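You operate a simulated robot arm through the tools that you are given. There is no shell and no other tool. Be economical: measure what you need, move in short steps, check, and stop when the job is done.

Carry out the task below with a simulated robot arm. There is one attempt and no reset: what you move stays moved.

## Task
Air the room until the narrow window clears, then lock it again.
Fine: its blind goes up for this and down at the end.

The check looks at the end state, three seconds after you hand in, the way a careful person would. Anything else that was tipped, shoved, dropped, spilled or broken makes it a failure.

## Robot
A 6-joint arm with a two-finger parallel gripper, fixed in place. Base frame: the origin is at the foot of the arm, x ahead of it, y to its left, z up. Units: mm, rad, N and s.
With the tool pointing down near the work surface it reaches from about 100 to 700 mm from the base axis. Its first joint turns from -1.152 to 1.152 rad. Payload 2.45 kg.
Tool frame: the origin (TCP) lies between the finger pads and is the grasp point; the fingertips stand 24 mm ahead of it; z points along the fingers, y is the line along which they close. The gripper opens to 68 mm. The fingers are 17 mm wide and 10 mm thick; the gripper's body (40 by 70 mm) begins 41 mm behind the TCP.
Orientation is told as [roll, pitch, yaw] about the base's x, y, z axes, in that order, counted from this pose: with the fingers straight down and closing along the base's y, the tool's x points along the base's -x, its y along +y and its z along -z.

## Interface
- The arm moves only by the tool apply_moves. Its argument "series" is a list of rows, each an object of numbers (a shift or turn left out is 0, a gripper value left out holds the last): "dx", "dy", "dz": the shift along the base's x, y, z in units of 30 mm (1.0 is 30 mm); "rx", "ry", "rz": the turn, a rotation vector about the base's x, y, z in units of 6 degrees (1.0 is 6 degrees). In form: [{"dx": .., "dy": .., "dz": .., "rx": .., "ry": .., "rz": ..}, ...]. A call has 1 to 10 rows; each row shifts and turns the commanded pose from where the row before left it. "grip" is the opening in per cent of the stroke, from 0 (shut) to 100 (fully open), set as the call begins (left out, the last holds). A call with a number of a shift or a turn outside -1 to 1 is refused whole. Each row takes 0.2 s and may step no farther than 50 mm and 0.15 rad from the row before; otherwise, or with a gripper value out of range, the whole call is refused. A pose out of reach is approached as far as the arm can. The call stops where the force on the tool passes 60 N (or 10 N more than at its start, if that is more) or the arm is blocked; 0.2 s more then pass. Each finger travels about 108 mm/s and halts on what it meets, pressing with about 34 N; the grip force reading is that of the motor and also rises with nothing between the fingers. The clock runs only during rows and for 0.2 s after the last one: add rows that do not move to give the fingers time. It gives the time, the measured TCP pose, the force on the tool (base axes), the opening and the grip force at its end, in the units of the frame above (readings bear some noise), with the torque about the TCP (base axes, N m) and any sound that the robot's microphone picked up, and new pictures: "show" is both (left out), scene, wrist or none.
- Cameras (640 x 400 px; columns grow to the right, rows downward): "scene" is fixed at [190.6, 436.7, 1478.3]; the picture's right is [-0.49, -0.87, 0.00], its down [-0.39, 0.22, -0.90] and it looks along [0.78, -0.44, -0.44] (base axes); focal length 214 px, centre (320, 200). "wrist" rides on the gripper at [84, 11, -75] in the tool frame; the picture's right is [-0.13, 0.99, 0.00], its down [-0.60, -0.08, -0.79] and it looks along [-0.79, -0.10, 0.61] (tool axes); focal length 251 px, centre (320, 200).
- probe_pixels(camera, pixels): for up to 12 pixels [column, row] of the newest picture of that camera ("zoom" is the newest enlarged one), the place [x, y, z] in the base frame of the surface seen there, good to about 2 mm. The clock stands still meanwhile.
- enlarge(camera, box): a new picture of the part [left, top, right, bottom] of that camera's present view, enlarged. The clock stands still meanwhile.
- close_job(): hands the job in; it is judged then, once.

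Go step by step. Measure first, check grasps and placings, and put right what went wrong. The budget is 80 turns and 200 pictures, counting those below and the enlarged ones. Unless the task says otherwise, let go and move clear before handing in, and close with one line.

The tools are called after ">>>" as a command line: name --argument value ..., lists and objects as JSON in quotes. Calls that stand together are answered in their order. apply_moves: Moves the arm, as the interface text tells. Its arguments: {"type":"object","properties":{"series":{"type":"array"},"grip":{"type":"number"},"show":{"type":"string","enum":["both","scene","wrist","none"]}},"required":["series"]} The other tools are called the same way: probe_pixels (camera, pixels) gives the place of the surface under pixels of a picture; enlarge (camera, box) takes an enlarged picture of a part of a camera's view; close_job () hands the job in.

At the start:

```text
time: 0.0
tool_pos: [427.7, -82.1, 1462.3]
ee_rot: [0.0, 0.0, -0.002]
ft_force: [0.2, 0.1, 0.2]
torque: [-0.01, 0.02, 0.0]
grip_width: 68.2
grasp_force: 0.0
```

scene: 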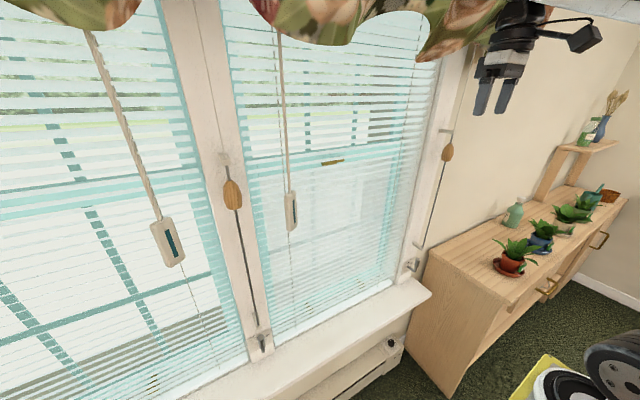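
wrist: 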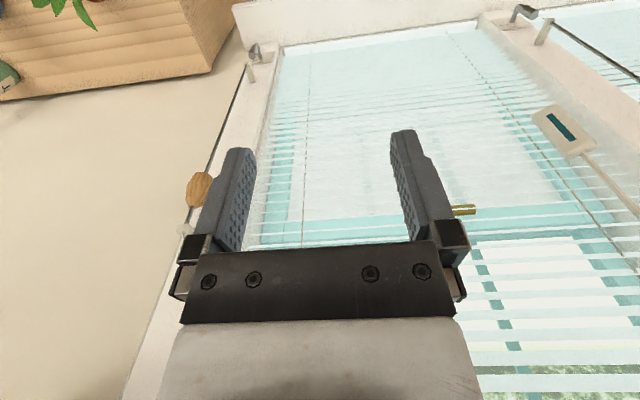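

The scene shows two windows: a wide one at left and a narrow one at right (about columns 225-440), each with a blind, cords and a handle. I'll enlarge the parts before moving.

>>> enlarge --camera "scene" --box '[200, 100, 360, 200]'

>>> enlarge --camera "scene" --box '[220, 200, 440, 360]'

>>> enlarge --camera "scene" --box '[340, 60, 500, 300]'

>>> enlarge --camera "scene" --box '[60, 0, 260, 280]'

>>> probe_pixels --camera "scene" --pixels '[[232, 195], [263, 342], [447, 152], [413, 265], [332, 161], [292, 210], [168, 243], [350, 230], [444, 132], [225, 160], [280, 60], [350, 310]]'

```text
4.00 times, centred on (280, 150) of scene
```

zoom: 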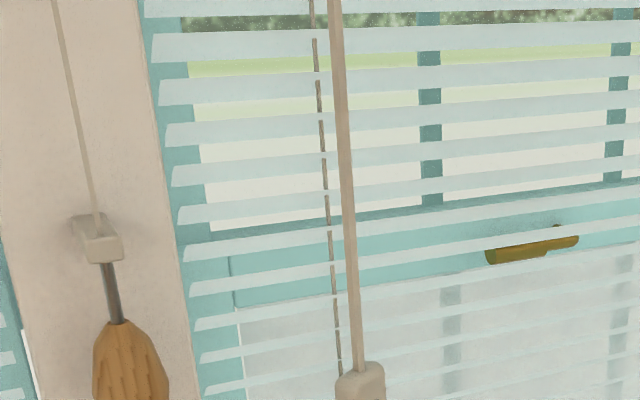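

```text
2.50 times, centred on (330, 280) of scene
```

zoom: 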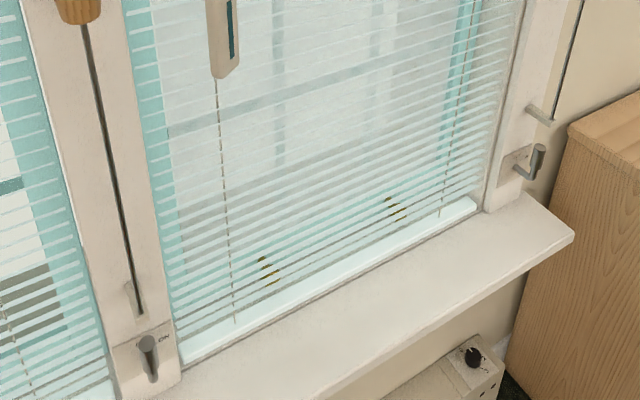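

```text
1.67 times, centred on (420, 180) of scene
```

zoom: 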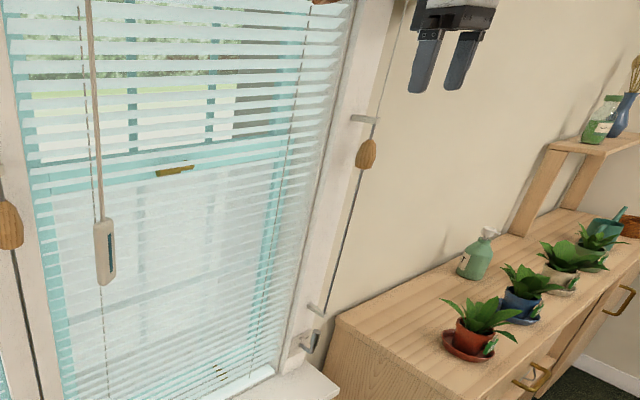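

```text
1.43 times, centred on (160, 140) of scene
```

zoom: 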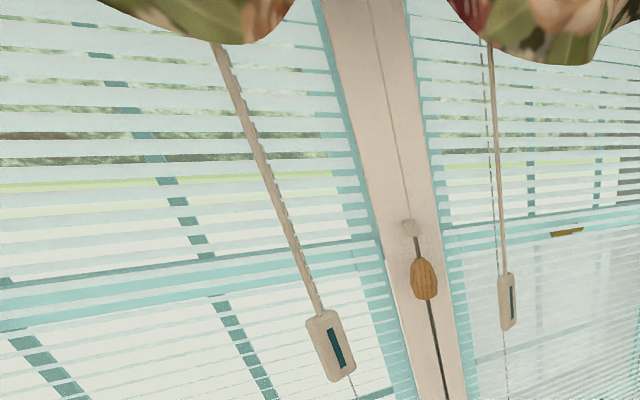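

```text
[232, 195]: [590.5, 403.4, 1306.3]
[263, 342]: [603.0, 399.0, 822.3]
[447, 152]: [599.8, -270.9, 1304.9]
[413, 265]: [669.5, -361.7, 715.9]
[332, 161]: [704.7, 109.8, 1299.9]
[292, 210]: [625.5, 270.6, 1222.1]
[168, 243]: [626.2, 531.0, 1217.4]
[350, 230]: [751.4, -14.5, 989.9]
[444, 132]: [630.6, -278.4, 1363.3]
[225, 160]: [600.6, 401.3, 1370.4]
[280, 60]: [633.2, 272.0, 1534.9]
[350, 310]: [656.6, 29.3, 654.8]
```

The lower sash of the narrow window (y about -270 to 400) is fogged, and there is a brass lock at (332,161). I'll look closer at the knob, the hooks, the cord ends and the sash lifts.

>>> enlarge --camera "scene" --box '[240, 310, 290, 360]'

>>> enlarge --camera "scene" --box '[390, 225, 440, 285]'

>>> enlarge --camera "scene" --box '[300, 145, 370, 180]'

>>> enlarge --camera "scene" --box '[270, 180, 320, 240]'

>>> enlarge --camera "scene" --box '[430, 100, 480, 170]'

>>> enlarge --camera "scene" --box '[290, 260, 400, 340]'

```text
8.00 times, centred on (265, 335) of scene
```

zoom: 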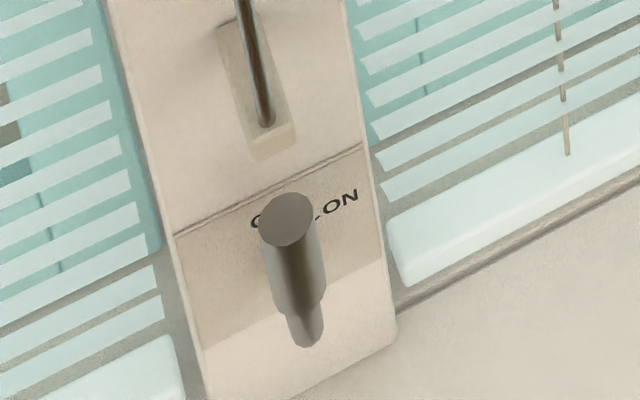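

```text
6.67 times, centred on (415, 255) of scene
```

zoom: 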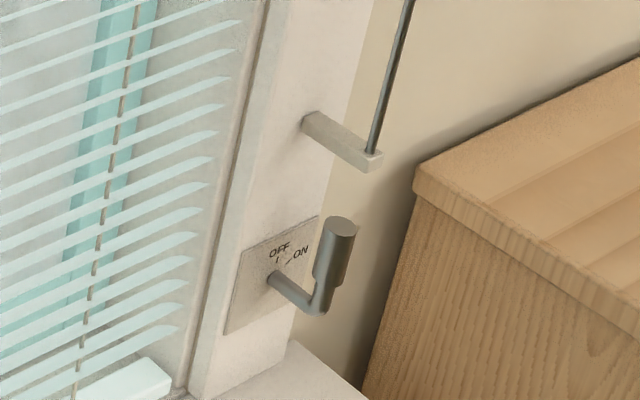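

```text
9.14 times, centred on (335, 162) of scene
```

zoom: 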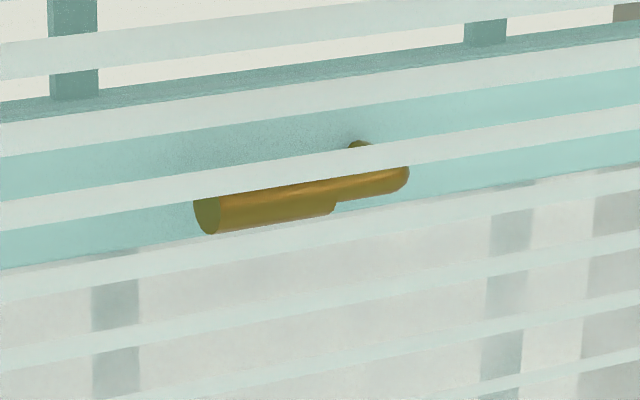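

```text
6.67 times, centred on (295, 210) of scene
```

zoom: 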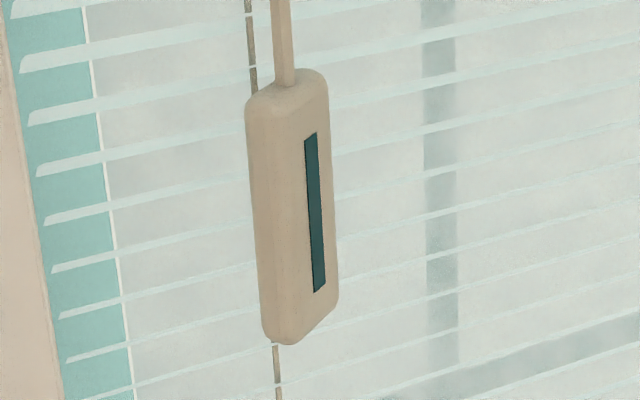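

```text
5.71 times, centred on (455, 135) of scene
```

zoom: 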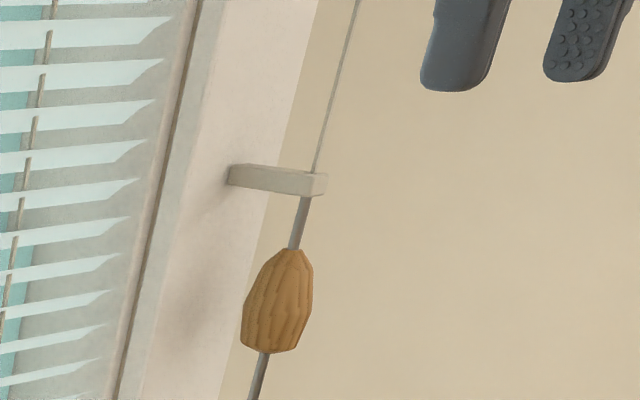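

```text
5.00 times, centred on (345, 300) of scene
```

zoom: 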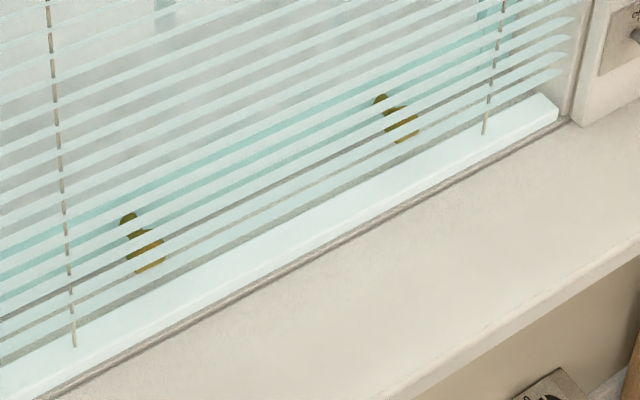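

The blind's wand is at (292,210), the lift weight at (447,152), and there is an OFF/ON crank at (413,265). I'll probe these for position.

>>> probe_pixels --camera "scene" --pixels '[[454, 132], [448, 148], [447, 162], [418, 248], [416, 260], [412, 267], [413, 262], [411, 268], [420, 243], [448, 130]]'

>>> enlarge --camera "wrist" --box '[180, 0, 300, 240]'

>>> enlarge --camera "scene" --box '[400, 245, 425, 275]'

>>> enlarge --camera "wrist" --box '[380, 0, 640, 240]'

>>> enlarge --camera "scene" --box '[340, 330, 410, 390]'

```text
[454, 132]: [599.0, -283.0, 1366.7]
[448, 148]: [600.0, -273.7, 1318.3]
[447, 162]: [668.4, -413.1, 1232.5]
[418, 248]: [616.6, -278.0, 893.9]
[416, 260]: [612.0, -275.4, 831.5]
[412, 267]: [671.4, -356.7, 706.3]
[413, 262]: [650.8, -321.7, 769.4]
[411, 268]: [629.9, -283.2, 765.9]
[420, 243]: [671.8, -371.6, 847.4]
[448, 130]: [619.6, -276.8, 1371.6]
```

```text
1.67 times, centred on (240, 120) of wrist
```

zoom: 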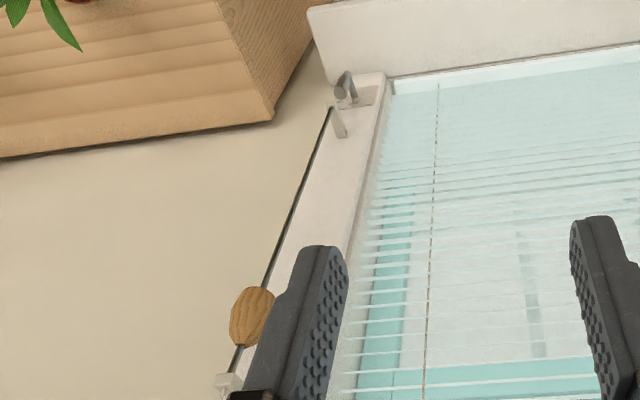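

```text
13.33 times, centred on (412, 260) of scene
```

zoom: 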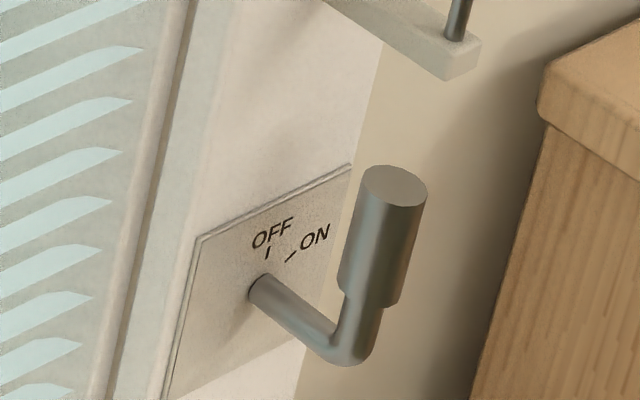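

```text
1.67 times, centred on (510, 120) of wrist
```

zoom: 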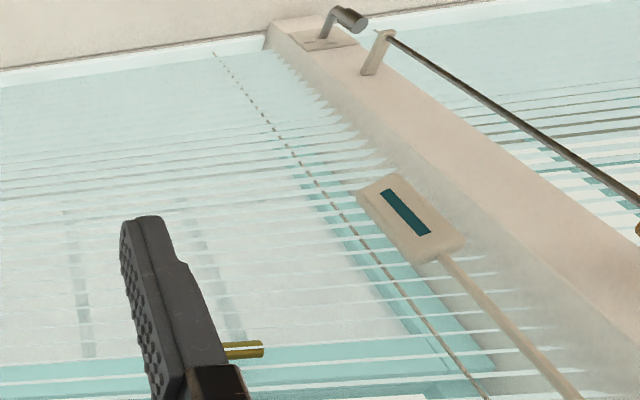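

```text
6.67 times, centred on (375, 360) of scene
```

zoom: 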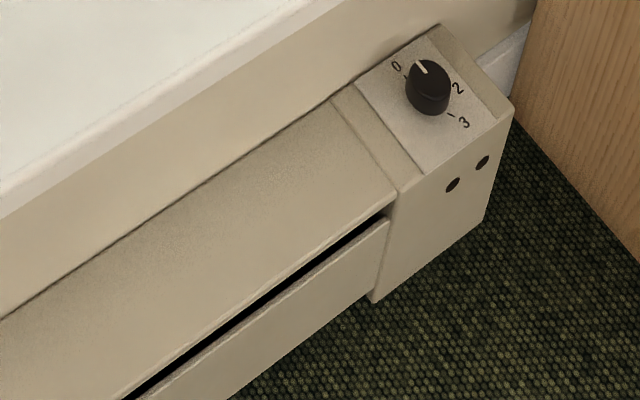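

The crank stands upright at OFF, and it may be a cord brake. I'll probe the lock, the sash lifts, the sill, the bottom rail and the floor for geometry.

>>> probe_pixels --camera "scene" --pixels '[[329, 167], [342, 164], [325, 167], [320, 313], [318, 308], [370, 287], [367, 281], [340, 318], [400, 380], [431, 292], [350, 325], [446, 156]]'

>>> probe_pixels --camera "wrist" --pixels '[[199, 190], [192, 204], [204, 175], [232, 112], [465, 209], [253, 50], [250, 70], [470, 30], [300, 42], [240, 20], [205, 170], [183, 228]]'

```text
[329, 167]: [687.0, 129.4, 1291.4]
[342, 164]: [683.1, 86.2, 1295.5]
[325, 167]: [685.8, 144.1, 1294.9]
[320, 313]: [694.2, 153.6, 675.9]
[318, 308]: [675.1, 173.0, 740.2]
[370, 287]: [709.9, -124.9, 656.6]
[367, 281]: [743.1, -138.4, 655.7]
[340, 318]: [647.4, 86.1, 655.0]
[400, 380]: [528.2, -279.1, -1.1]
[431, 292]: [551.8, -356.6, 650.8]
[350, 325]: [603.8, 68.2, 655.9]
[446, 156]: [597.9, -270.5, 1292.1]
```

```text
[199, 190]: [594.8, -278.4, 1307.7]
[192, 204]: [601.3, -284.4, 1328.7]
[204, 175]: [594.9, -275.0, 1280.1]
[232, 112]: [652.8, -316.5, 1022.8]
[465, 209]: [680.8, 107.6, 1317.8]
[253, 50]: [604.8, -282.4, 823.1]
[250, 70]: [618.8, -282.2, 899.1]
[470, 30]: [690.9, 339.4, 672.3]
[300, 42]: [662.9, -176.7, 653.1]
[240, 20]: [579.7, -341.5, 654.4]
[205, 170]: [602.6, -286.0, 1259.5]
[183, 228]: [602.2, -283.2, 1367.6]
```

The lift weight is centred near (603,-281,1303) and the jamb face is at x about 630. I'll turn the tool to point along +x and go in front of the weight.

>>> apply_moves --series '[{"ry": -1, "dy": -0.6, "dz": -0.5}, {"ry": -1, "dy": -0.6, "dz": -0.5}, {"ry": -1, "dy": -0.6, "dz": -0.5}, {"ry": -1, "dy": -0.6, "dz": -0.5}, {"ry": -1, "dy": -0.6, "dz": -0.5}, {"ry": -1, "dy": -0.6, "dz": -0.5}, {"ry": -1, "dy": -0.6, "dz": -0.5}, {"ry": -1, "dy": -0.6, "dz": -0.5}]' --show "none"

>>> apply_moves --series '[{"ry": -1, "dy": -0.6, "dz": -0.3}, {"ry": -1, "dy": -0.6, "dz": -0.3}, {"ry": -1, "dy": -0.6, "dz": -0.3}, {"ry": -1, "dz": -0.3}, {"ry": -1}, {"ry": -1}, {"ry": -1}, {}]'

```text
time: 1.8
tool_pos: [427.8, -226.3, 1342.9]
ee_rot: [0.0, -0.84, -0.003]
ft_force: [0.3, -0.6, 0.2]
torque: [-0.02, -0.02, -0.03]
grip_width: 68.3
grasp_force: 0.1
```

```text
time: 3.6
tool_pos: [427.1, -280.7, 1306.6]
ee_rot: [2.658, -1.569, -2.66]
ft_force: [-0.1, -0.8, 0.3]
torque: [0.0, 0.01, 0.03]
grip_width: 67.6
grasp_force: 0.0
```

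scene: 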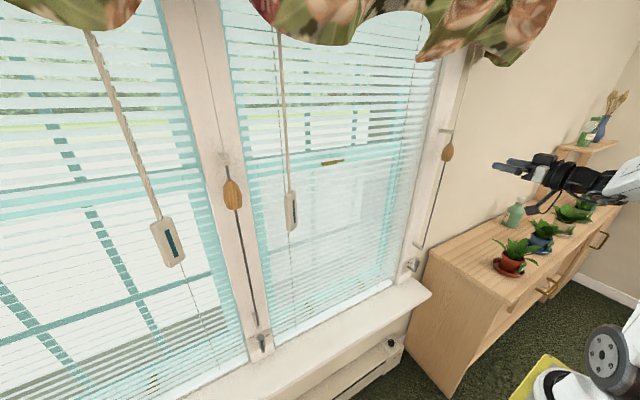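
wrist: 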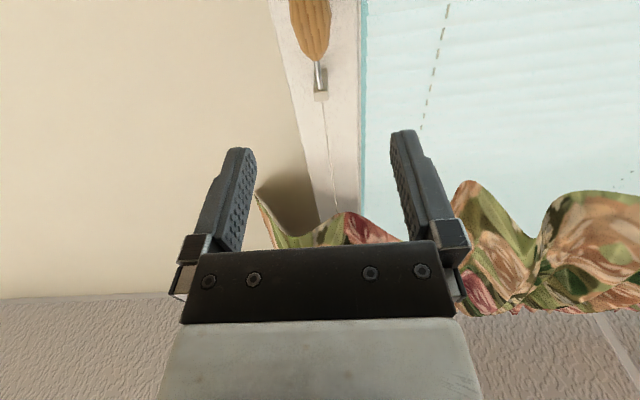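

The tool is level in front of the weight, which appears centred between the fingers. I'll go forward to x of about 597 (fingertips short of the jamb at 630), then close.

>>> apply_moves --series '[{"dx": 1}, {"dx": 1}, {"dx": 1}, {"dx": 1}, {"dx": 1}, {"dx": 0.65}, {}]'

```text
time: 5.2
tool_pos: [596.1, -279.2, 1308.4]
ee_rot: [2.07, -1.568, -2.07]
ft_force: [0.4, -0.5, -0.3]
torque: [0.0, 0.01, 0.0]
grip_width: 68.1
grasp_force: 0.0
```

scene: 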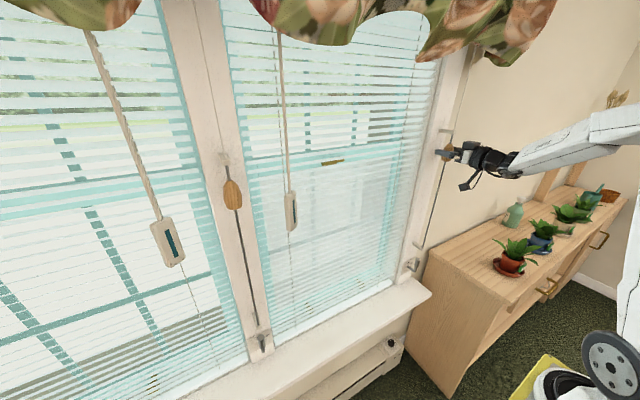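
wrist: 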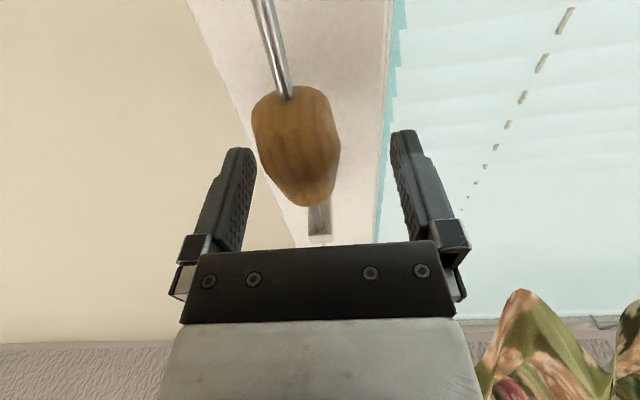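

The weight sits between the fingers, a few mm left of centre (about column 297). I'll shift 4 mm and close.

>>> apply_moves --series '[{"dy": -0.13}, {}]' --show "none"

>>> apply_moves --series '[{}, {}, {}]' --grip 0 --show "wrist"

```text
time: 5.8
tool_pos: [596.7, -284.3, 1306.5]
ee_rot: [2.036, -1.569, -2.034]
ft_force: [-0.2, 0.3, -0.2]
torque: [0.01, 0.01, -0.03]
grip_width: 67.7
grasp_force: 0.1
```

```text
time: 6.6
tool_pos: [598.0, -286.9, 1307.8]
ee_rot: [1.795, -1.568, -1.802]
ft_force: [9.1, -26.0, 2.3]
torque: [-0.1, 0.03, -0.29]
grip_width: 32.4
grasp_force: 45.4
```

wrist: 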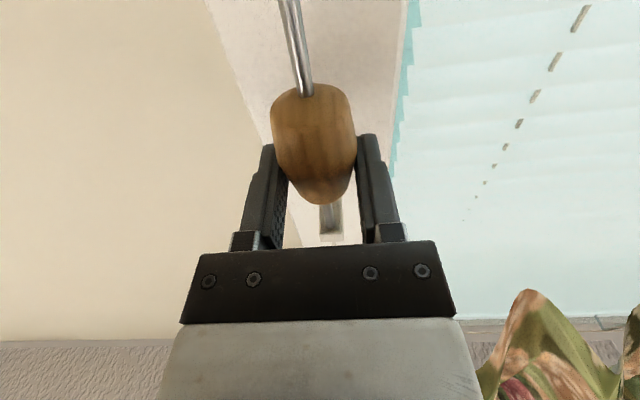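

The weight is gripped (32 mm), with about 26 N of side load toward -y. I'll relieve it by 4 mm and then pull down a short way while watching the force and the blind.

>>> apply_moves --series '[{"dy": -0.13, "dx": 0.03}, {}, {"dz": -0.5}, {"dz": -0.5}, {"dz": -0.5}, {"dz": -0.5}]'

```text
time: 8.0
tool_pos: [597.4, -287.1, 1245.6]
ee_rot: [0.657, -1.567, -0.658]
ft_force: [-30.6, 6.8, 3.5]
torque: [-0.02, -0.27, 0.17]
grip_width: 31.8
grasp_force: 45.1
```

scene: 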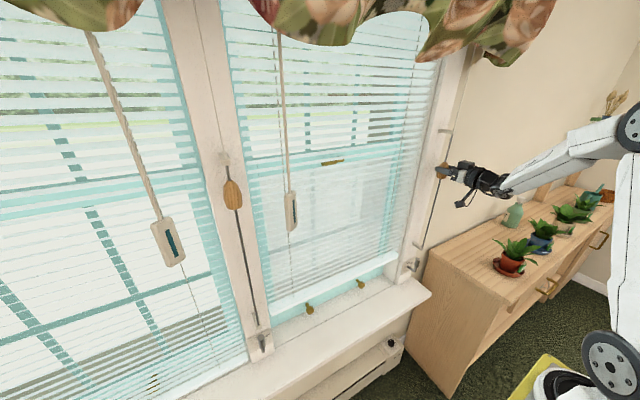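
wrist: 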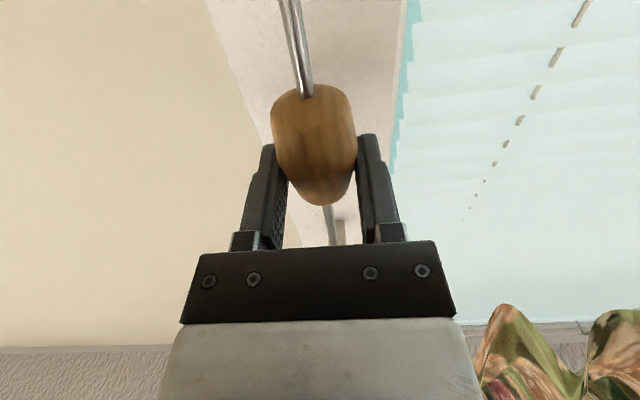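

The narrow blind rises as I pull, and the brass lifts now show at (310,308) and (361,283). I'll ease the x load and keep pulling down.

>>> apply_moves --series '[{"dx": -0.1}, {"dz": -0.7}, {"dz": -0.7}, {"dz": -0.7}, {"dz": -0.7}, {"dz": -0.7}, {"dz": -0.7}, {"dz": -0.7}, {}]'

```text
time: 10.0
tool_pos: [596.0, -286.6, 1099.0]
ee_rot: [0.386, -1.567, -0.384]
ft_force: [21.9, 9.4, -0.1]
torque: [0.0, -0.11, 0.09]
grip_width: 32.5
grasp_force: 44.9
```

scene: 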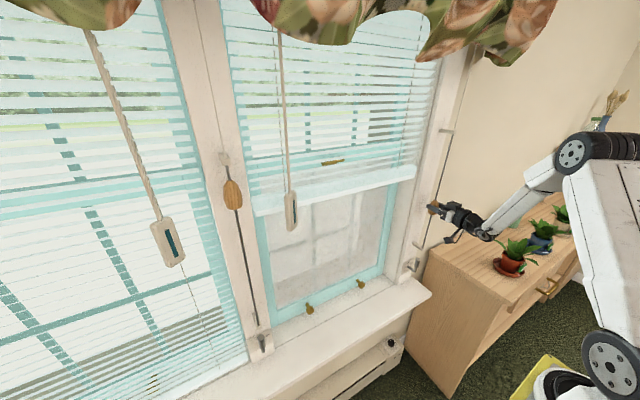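
wrist: 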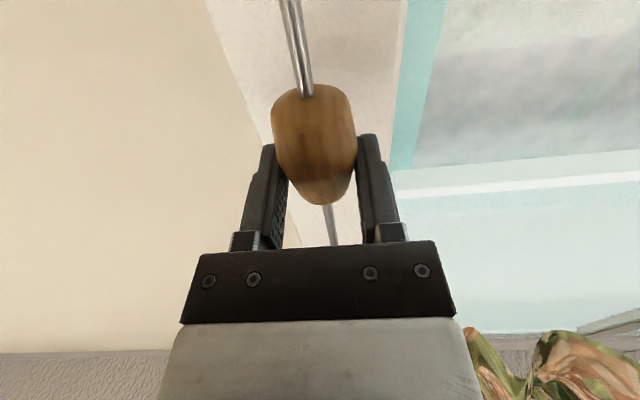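

The bottom rail is near the meeting rail. I'll pull on toward z of about 950; the lower bracket is at about 895.

>>> apply_moves --series '[{"dx": -0.01, "dz": -0.7}, {"dz": -0.7}, {"dz": -0.7}, {"dz": -0.7}, {"dz": -0.7}, {"dz": -0.7}, {"dz": -0.7}, {}]'

```text
time: 11.8
tool_pos: [595.6, -285.9, 955.9]
ee_rot: [-2.88, -1.56, 2.881]
ft_force: [10.2, 18.3, 26.4]
torque: [0.17, -0.04, 0.17]
grip_width: 32.3
grasp_force: 44.7
```

scene: 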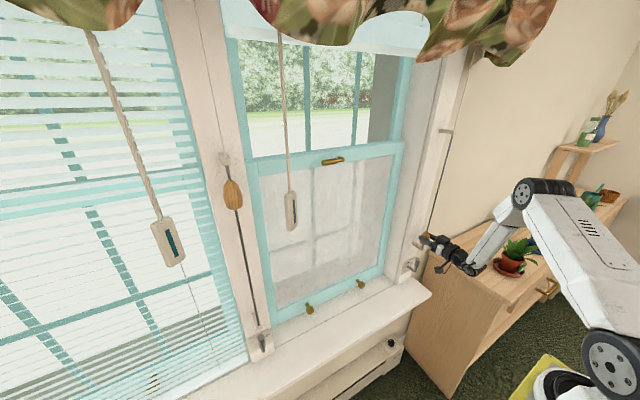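
wrist: 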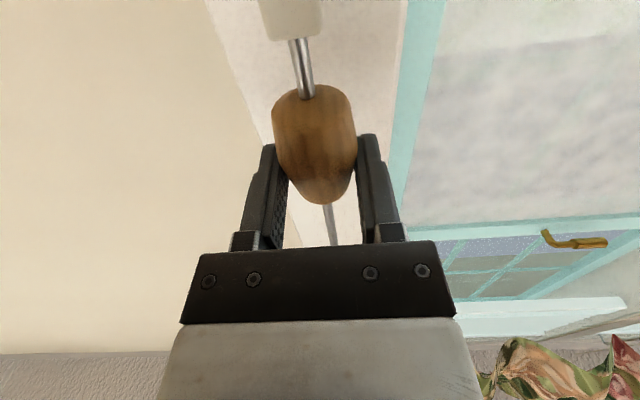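

The blind is fully up and the weight is at its stop (Fz 26 N). I'll ease off and open the gripper to see whether it holds.

>>> apply_moves --series '[{"dz": 0.1}, {}]' --show "none"

>>> apply_moves --series '[{}, {}, {}, {}, {}]' --grip 100

```text
time: 12.4
tool_pos: [595.7, -287.0, 956.7]
ee_rot: [3.04, -1.57, -3.038]
ft_force: [25.2, 9.3, 11.5]
torque: [0.02, -0.58, 0.03]
grip_width: 32.2
grasp_force: 44.8
```

```text
time: 13.6
tool_pos: [594.3, -289.1, 955.9]
ee_rot: [2.051, -1.568, -2.049]
ft_force: [-0.5, 0.1, 0.2]
torque: [0.01, 0.02, -0.02]
grip_width: 67.9
grasp_force: 0.1
```

scene: 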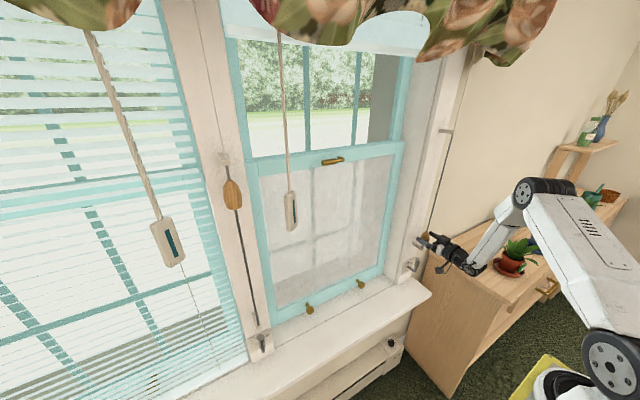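
wrist: 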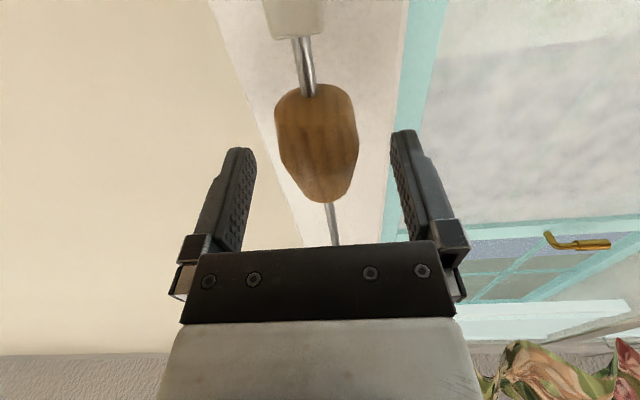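

The blind holds by itself. I'll back away and look at the sash lock and lifts.

>>> apply_moves --series '[{"dx": -1}, {"dx": -1}, {"dx": -1}, {"dx": -1, "dz": 0.5}, {"dy": 1, "dz": 1}, {"dy": 1, "dz": 1}, {"dy": 1, "dz": 1}, {"dy": 1, "dz": 1}, {"dy": 1, "dz": 1}, {"dy": 1, "dz": 1}]' --show "none"

>>> enlarge --camera "scene" --box '[310, 145, 360, 175]'

>>> enlarge --camera "scene" --box '[290, 265, 390, 325]'

>>> probe_pixels --camera "scene" --pixels '[[325, 163], [329, 162], [334, 160], [341, 159], [335, 156], [345, 165], [345, 150], [310, 309], [308, 305], [361, 284], [359, 281], [335, 292]]'

```text
time: 15.8
tool_pos: [494.8, -131.0, 1160.6]
ee_rot: [1.492, -1.57, -1.491]
ft_force: [0.2, 1.0, 0.0]
torque: [0.0, 0.01, 0.03]
grip_width: 68.2
grasp_force: 0.1
out of reach, approached as far as the arm can: row 3, 4, 5, 10
```

```text
12.80 times, centred on (335, 160) of scene
```

zoom: 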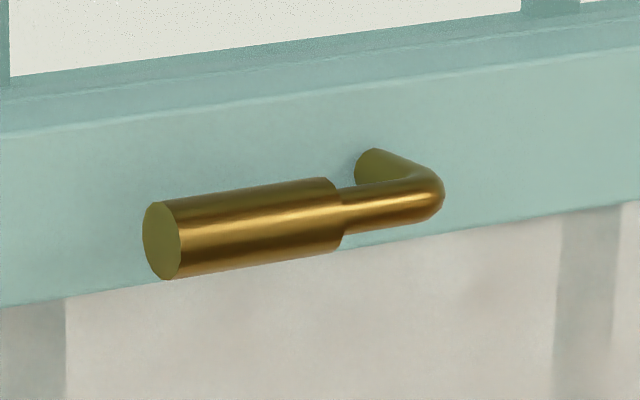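

```text
6.40 times, centred on (340, 295) of scene
```

zoom: 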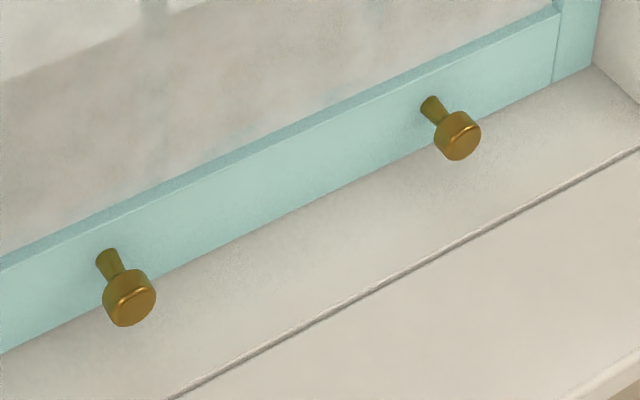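

```text
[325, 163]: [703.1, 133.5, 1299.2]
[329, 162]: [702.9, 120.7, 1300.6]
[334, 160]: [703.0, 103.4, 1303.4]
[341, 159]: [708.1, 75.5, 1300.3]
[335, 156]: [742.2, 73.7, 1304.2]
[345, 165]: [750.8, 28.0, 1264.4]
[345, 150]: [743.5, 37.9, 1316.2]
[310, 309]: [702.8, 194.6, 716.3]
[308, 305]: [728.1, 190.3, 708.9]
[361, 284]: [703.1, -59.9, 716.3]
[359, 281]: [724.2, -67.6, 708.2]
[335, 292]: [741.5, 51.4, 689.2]
```

The sash lock is a crank: pivot near (742,73,1300), handle along +y to y of about 137 at x of about 710. The lifts are knobs at (708,193,712) and (708,-63,712). I'll move near the lock with the fingers shut to push the handle.

>>> apply_moves --series '[{"dy": 1, "dx": 0.5, "dz": 0.5}, {"dy": 1, "dx": 0.5, "dz": 0.5}, {"dy": 1, "dx": 0.5, "dz": 0.5}, {"dy": 1, "dx": 0.5, "dz": 0.5}, {"dy": 1, "dx": 0.5, "dz": 0.5}, {"dy": 1, "dx": 0.5}, {"dy": 1, "dx": 0.5}, {}, {}]' --grip 0

```text
time: 17.8
tool_pos: [560.2, -58.3, 1228.3]
ee_rot: [0.837, -1.569, -0.828]
ft_force: [0.1, -0.5, 0.5]
torque: [0.02, -0.02, 0.0]
grip_width: 0.0
grasp_force: 23.5
out of reach, approached as far as the arm can: row 3, 4, 5, 6, 7
```

scene: 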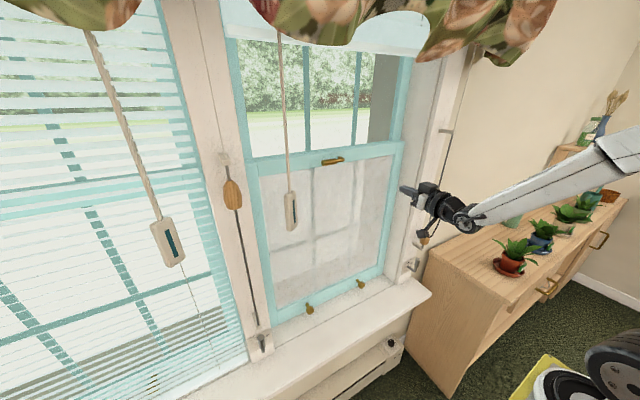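
wrist: 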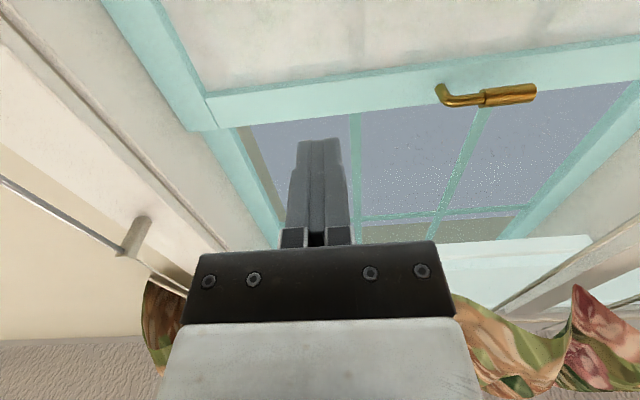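

The arm stopped short at y=-58, possibly at a wrist limit. I'll check whether it can move onward in small steps.

>>> apply_moves --series '[{"dy": 0.5}, {"dy": 0.5}, {}, {}]' --show "none"

```text
time: 18.8
tool_pos: [558.5, -58.8, 1228.3]
ee_rot: [1.097, -1.57, -1.093]
ft_force: [-0.5, -0.3, -0.2]
torque: [0.04, 0.01, -0.01]
grip_width: 0.0
grasp_force: 23.4
out of reach, approached as far as the arm can: row 1, 2
```

It is blocked for dy with this orientation. I'll tilt the tool downward by about 24° and try again.

>>> apply_moves --series '[{"ry": 1}, {"ry": 1}, {"ry": 1}, {"ry": 1}, {"dy": 0.5}, {"dy": 0.5}, {"dy": 0.5}, {"dy": 0.5}, {}]' --show "scene"

```text
time: 20.8
tool_pos: [557.2, -15.2, 1228.0]
ee_rot: [0.008, -1.153, -0.003]
ft_force: [-0.7, -0.1, -0.8]
torque: [0.02, 0.01, -0.01]
grip_width: 0.0
grasp_force: 23.4
out of reach, approached as far as the arm can: row 8
```

scene: 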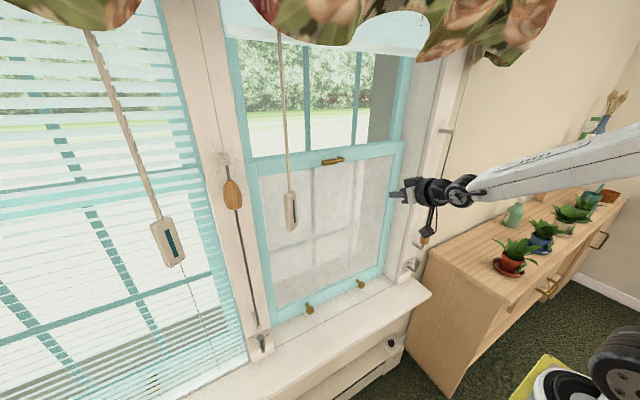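

That gained some y and then blocked again, so the wrist may be wound up. I'll tilt the tool toward straight down, away from the singular pose, and then shift in y.

>>> apply_moves --series '[{"ry": 1, "dx": -0.5}, {"ry": 1, "dx": -0.5}, {"ry": 1, "dx": -0.5}, {"ry": 1, "dx": -0.5}, {"ry": 1}, {"ry": 1}, {"dy": 1}, {"dy": 1}, {"dy": 1}, {}]'

```text
time: 23.0
tool_pos: [532.0, 107.4, 1234.9]
ee_rot: [0.142, -0.766, 0.01]
ft_force: [0.3, 0.0, -0.1]
torque: [-0.01, 0.0, 0.0]
grip_width: 0.0
grasp_force: 23.6
out of reach, approached as far as the arm can: row 1, 2, 3, 4
```

scene: 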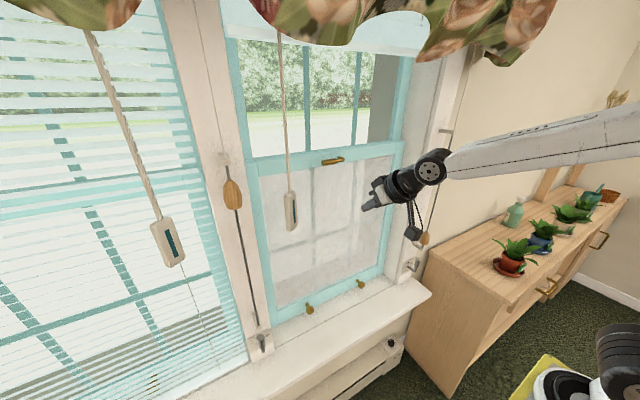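
wrist: 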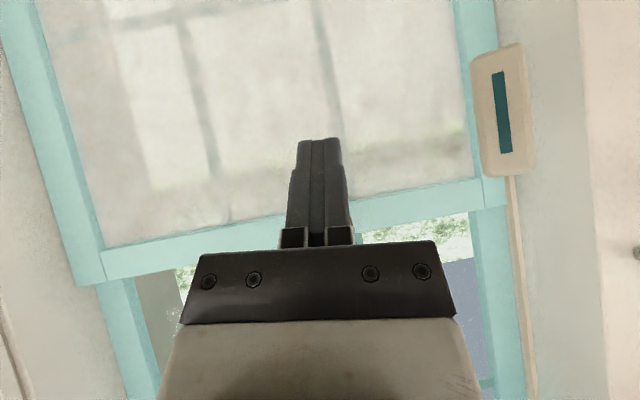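

The arm is free again at y=107. I'll let it settle and tilt back toward horizontal.

>>> apply_moves --series '[{}, {}, {"ry": -1}, {"ry": -1}, {}]' --show "none"

```text
time: 24.2
tool_pos: [531.2, 105.9, 1236.7]
ee_rot: [0.141, -0.978, 0.014]
ft_force: [-0.4, -0.1, -0.1]
torque: [0.01, 0.01, 0.0]
grip_width: 0.2
grasp_force: 23.3
```

Tilting works here. I'll tilt further toward horizontal and move under the lock handle.

>>> apply_moves --series '[{"ry": -1}, {"ry": -1}, {"dx": 0.5}, {"dx": 0.5}, {"ry": -1}, {}]'

```text
time: 25.6
tool_pos: [561.6, 97.2, 1234.4]
ee_rot: [0.084, -1.129, 0.022]
ft_force: [-0.2, 0.8, 0.0]
torque: [0.0, 0.0, -0.02]
grip_width: 0.1
grasp_force: 23.3
out of reach, approached as far as the arm can: row 1, 2
```

scene: 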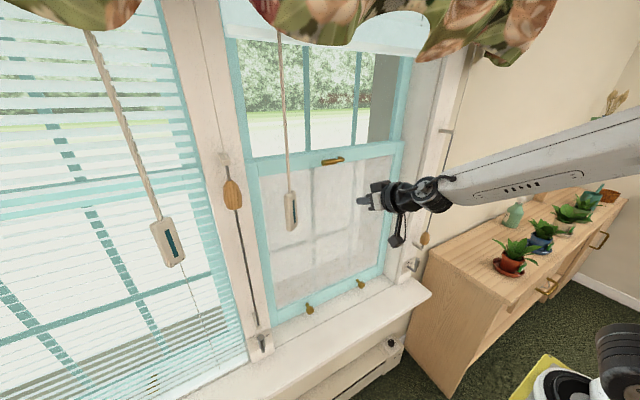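
wrist: 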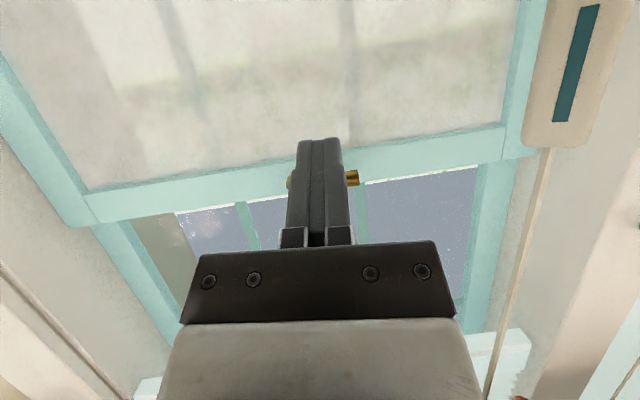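

The limit looks like the arm being too folded, because reaching farther out let it tilt again. I'll move forward, then tilt to horizontal.

>>> apply_moves --series '[{"dx": 0.8}, {"dx": 0.8}, {"dx": 0.8}, {"ry": -1}, {"ry": -1}, {"ry": -1}, {"ry": -1}, {}]' --show "none"

```text
time: 27.4
tool_pos: [626.7, 128.4, 1240.8]
ee_rot: [-2.115, -1.559, 2.224]
ft_force: [0.0, -0.1, 0.3]
torque: [-0.03, 0.0, 0.0]
grip_width: 0.0
grasp_force: 23.6
out of reach, approached as far as the arm can: row 5, 6, 7
```

The tool is now horizontal at (627,128,1241). I'll go forward under the handle's end.

>>> apply_moves --series '[{"dx": 0.8, "dy": -0.1}, {"dx": 0.8, "dy": -0.1}, {"dx": 0.8}, {"dz": 0.5}, {"dz": 0.4}, {}]'

```text
time: 28.8
tool_pos: [696.0, 140.7, 1274.1]
ee_rot: [-2.174, -1.559, 2.285]
ft_force: [1.0, 0.9, -0.2]
torque: [0.03, 0.02, -0.01]
grip_width: 0.0
grasp_force: 23.9
out of reach, approached as far as the arm can: row 1, 2, 3
```

scene: 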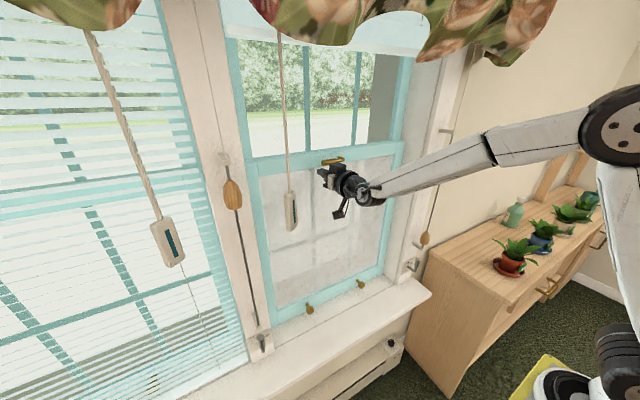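
wrist: 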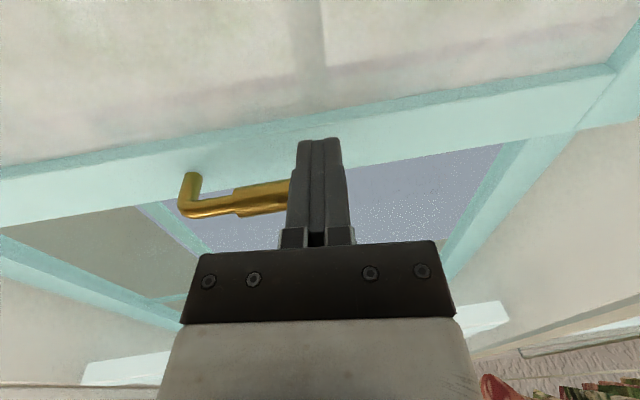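

The fingers are below the handle but too far out at its end (y=141). I'll shift 18 mm toward -y and nudge upward.

>>> apply_moves --series '[{"dy": -0.6}, {}]' --show "none"

>>> apply_moves --series '[{"dz": 0.15}, {"dz": 0.15}, {"dz": 0.15}, {"dz": 0.1}, {}]'

```text
time: 29.4
tool_pos: [693.1, 133.3, 1276.0]
ee_rot: [-1.977, -1.56, 2.083]
ft_force: [-0.1, 0.3, -0.1]
torque: [0.0, 0.01, -0.01]
grip_width: 0.0
grasp_force: 23.7
out of reach, approached as far as the arm can: row 1
```

```text
time: 30.6
tool_pos: [693.8, 133.6, 1291.9]
ee_rot: [-2.176, -1.561, 2.289]
ft_force: [0.0, 0.6, 0.3]
torque: [0.0, 0.01, 0.0]
grip_width: 0.1
grasp_force: 23.2
```

scene: 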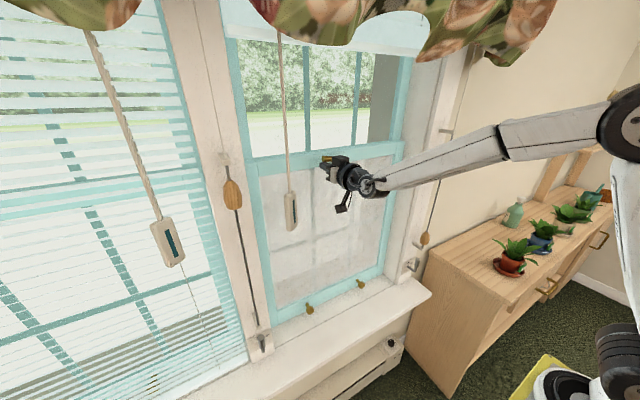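
wrist: 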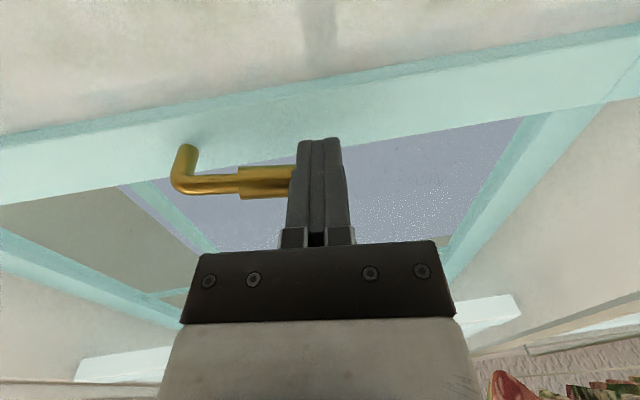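

There is no contact yet because the fingers are barely past the handle's end, and -y motion is blocked near a wrist singularity. I'll lower a bit, yaw the tool right, and then shift -y.

>>> apply_moves --series '[{"dz": -0.6}, {"rz": -1}, {"rz": -1}, {"dy": -0.3}, {"dy": -0.3}, {}]' --show "wrist"

```text
time: 32.0
tool_pos: [693.9, 115.9, 1273.3]
ee_rot: [-2.149, -1.561, 2.052]
ft_force: [-0.7, -0.3, 0.8]
torque: [-0.02, 0.02, 0.01]
grip_width: 0.0
grasp_force: 22.9
```

wrist: 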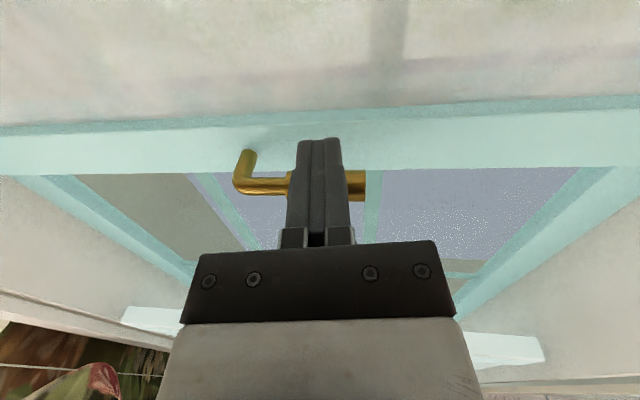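

The handle now lies over the fingers, well centred. I'll push up gently and watch the force.

>>> apply_moves --series '[{"dz": 0.15}, {"dz": 0.15}, {"dz": 0.15}, {"dz": 0.1}, {}]' --show "wrist"

```text
time: 33.2
tool_pos: [693.6, 115.6, 1290.3]
ee_rot: [-2.23, -1.56, 2.137]
ft_force: [0.0, -0.1, 0.8]
torque: [0.04, 0.01, 0.0]
grip_width: 0.2
grasp_force: 23.6
```

wrist: 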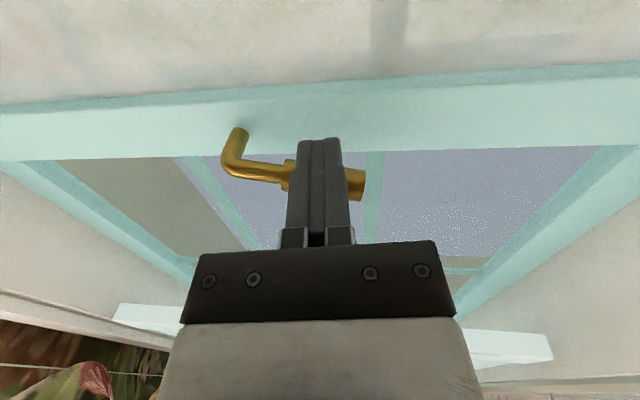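

The handle is turning upward with almost no force (its end has moved down in the picture relative to the pivot at (240,130)). I'll follow the arc.

>>> apply_moves --series '[{"dy": 0.17, "dz": 0.57}, {"dy": -0.12, "dz": 0.4}, {"dy": -0.22, "dz": 0.37}, {"dy": -0.3, "dz": 0.3}, {"dy": -0.37, "dz": 0.2}, {}]'

```text
time: 34.6
tool_pos: [693.1, 98.3, 1342.4]
ee_rot: [-1.413, -1.557, 1.334]
ft_force: [0.0, 42.3, -9.0]
torque: [-0.21, 0.17, 0.81]
grip_width: 0.0
grasp_force: 24.0
```

scene: 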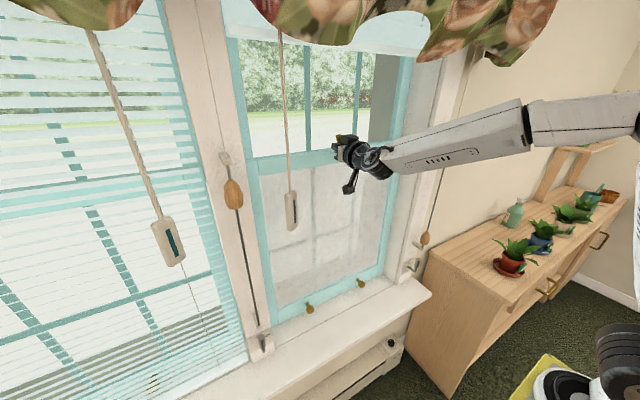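
wrist: 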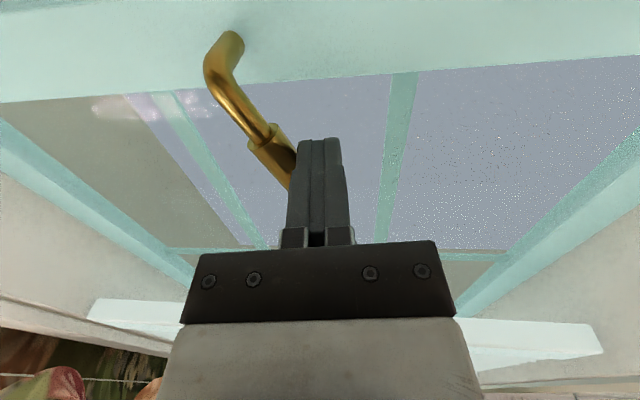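

The side force is now 42 N, so the lever seems to be at its stop. I'll back off and look.

>>> apply_moves --series '[{"dy": 0.6}, {"dy": 0.3, "dz": -0.2}, {"dx": -0.8}, {"dx": -0.8}, {"dx": -0.4}, {}]' --show "wrist"

>>> enlarge --camera "scene" --box '[310, 120, 370, 180]'

```text
time: 36.0
tool_pos: [634.2, 117.4, 1338.7]
ee_rot: [-2.173, -1.56, 2.078]
ft_force: [-0.7, 0.5, 0.3]
torque: [0.0, -0.01, 0.01]
grip_width: 0.2
grasp_force: 23.6
```

wrist: 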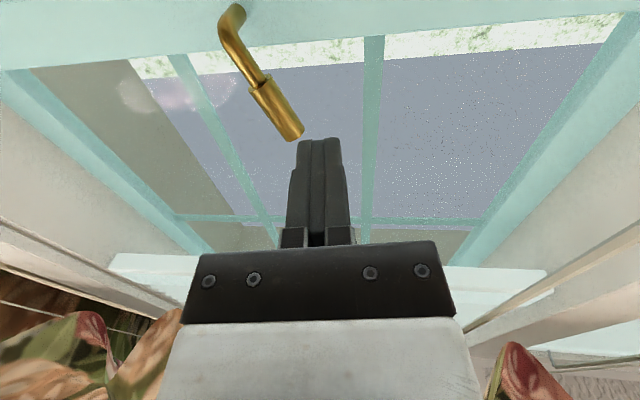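

```text
6.67 times, centred on (340, 150) of scene
```

zoom: 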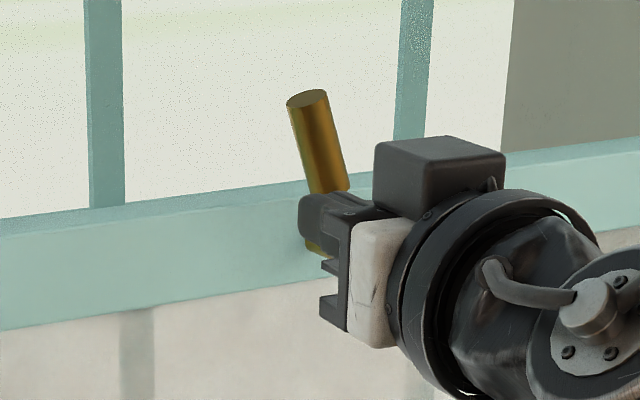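

The handle now points up. I'll probe its top to get the angle.

>>> probe_pixels --camera "zoom" --pixels '[[307, 98], [328, 180], [320, 140]]'

>>> probe_pixels --camera "wrist" --pixels '[[233, 20], [238, 50], [256, 80], [292, 132], [275, 110]]'

```text
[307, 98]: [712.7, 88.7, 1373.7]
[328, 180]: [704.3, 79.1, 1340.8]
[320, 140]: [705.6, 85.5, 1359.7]
```

```text
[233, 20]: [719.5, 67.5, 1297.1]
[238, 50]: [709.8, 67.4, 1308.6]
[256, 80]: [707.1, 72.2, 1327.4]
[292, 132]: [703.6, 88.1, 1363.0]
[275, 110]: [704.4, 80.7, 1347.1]
```

The lever stands at about 80° up and resists further turning, so it should be unlocked. I'll retreat, tilt the tool down (60° below horizontal, so the wrist camera clears the sill) and head for the right-hand knob at (708,-63,712).

>>> apply_moves --series '[{"dx": -0.5, "ry": 1}, {"dx": -0.5, "ry": 1}, {"ry": 1}, {"ry": 1, "dy": -0.5}, {"ry": 1, "dy": -0.5}, {"ry": 1, "dy": -0.5, "dz": -0.5}, {"ry": 1, "dy": -0.5, "dz": -1}, {"ry": 1, "dy": -0.5, "dz": -1}, {"ry": 1, "dy": -0.5, "dz": -1}, {"ry": 1, "dy": -0.5, "dz": -1}]' --show "none" --grip 100

>>> apply_moves --series '[{"dy": -0.5, "dz": -1}, {"dy": -0.5, "dz": -1}, {"dy": -0.5, "dz": -1}, {"dy": -0.3, "dz": -1}, {"dy": -0.3, "dz": -1}, {"dy": -0.2, "dz": -1}, {"dz": -1}, {"dz": -1}, {}]'

```text
time: 38.2
tool_pos: [604.8, 11.8, 1204.0]
ee_rot: [-0.1, -0.527, 0.01]
ft_force: [-0.7, -0.5, 0.2]
torque: [0.0, 0.02, -0.04]
grip_width: 67.7
grasp_force: 0.0
```

```text
time: 40.2
tool_pos: [604.0, -55.9, 969.6]
ee_rot: [-0.098, -0.528, 0.009]
ft_force: [0.1, 0.2, 0.5]
torque: [0.0, 0.01, -0.04]
grip_width: 68.1
grasp_force: 0.0
out of reach, approached as far as the arm can: row 8
```

scene: 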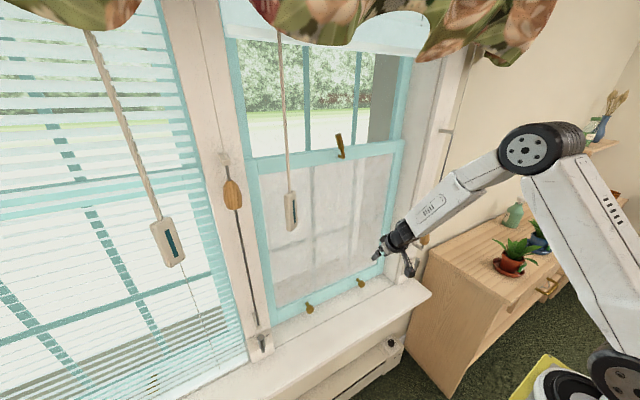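
wrist: 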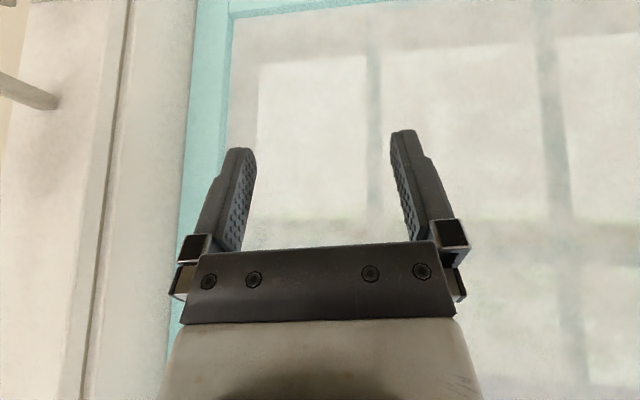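

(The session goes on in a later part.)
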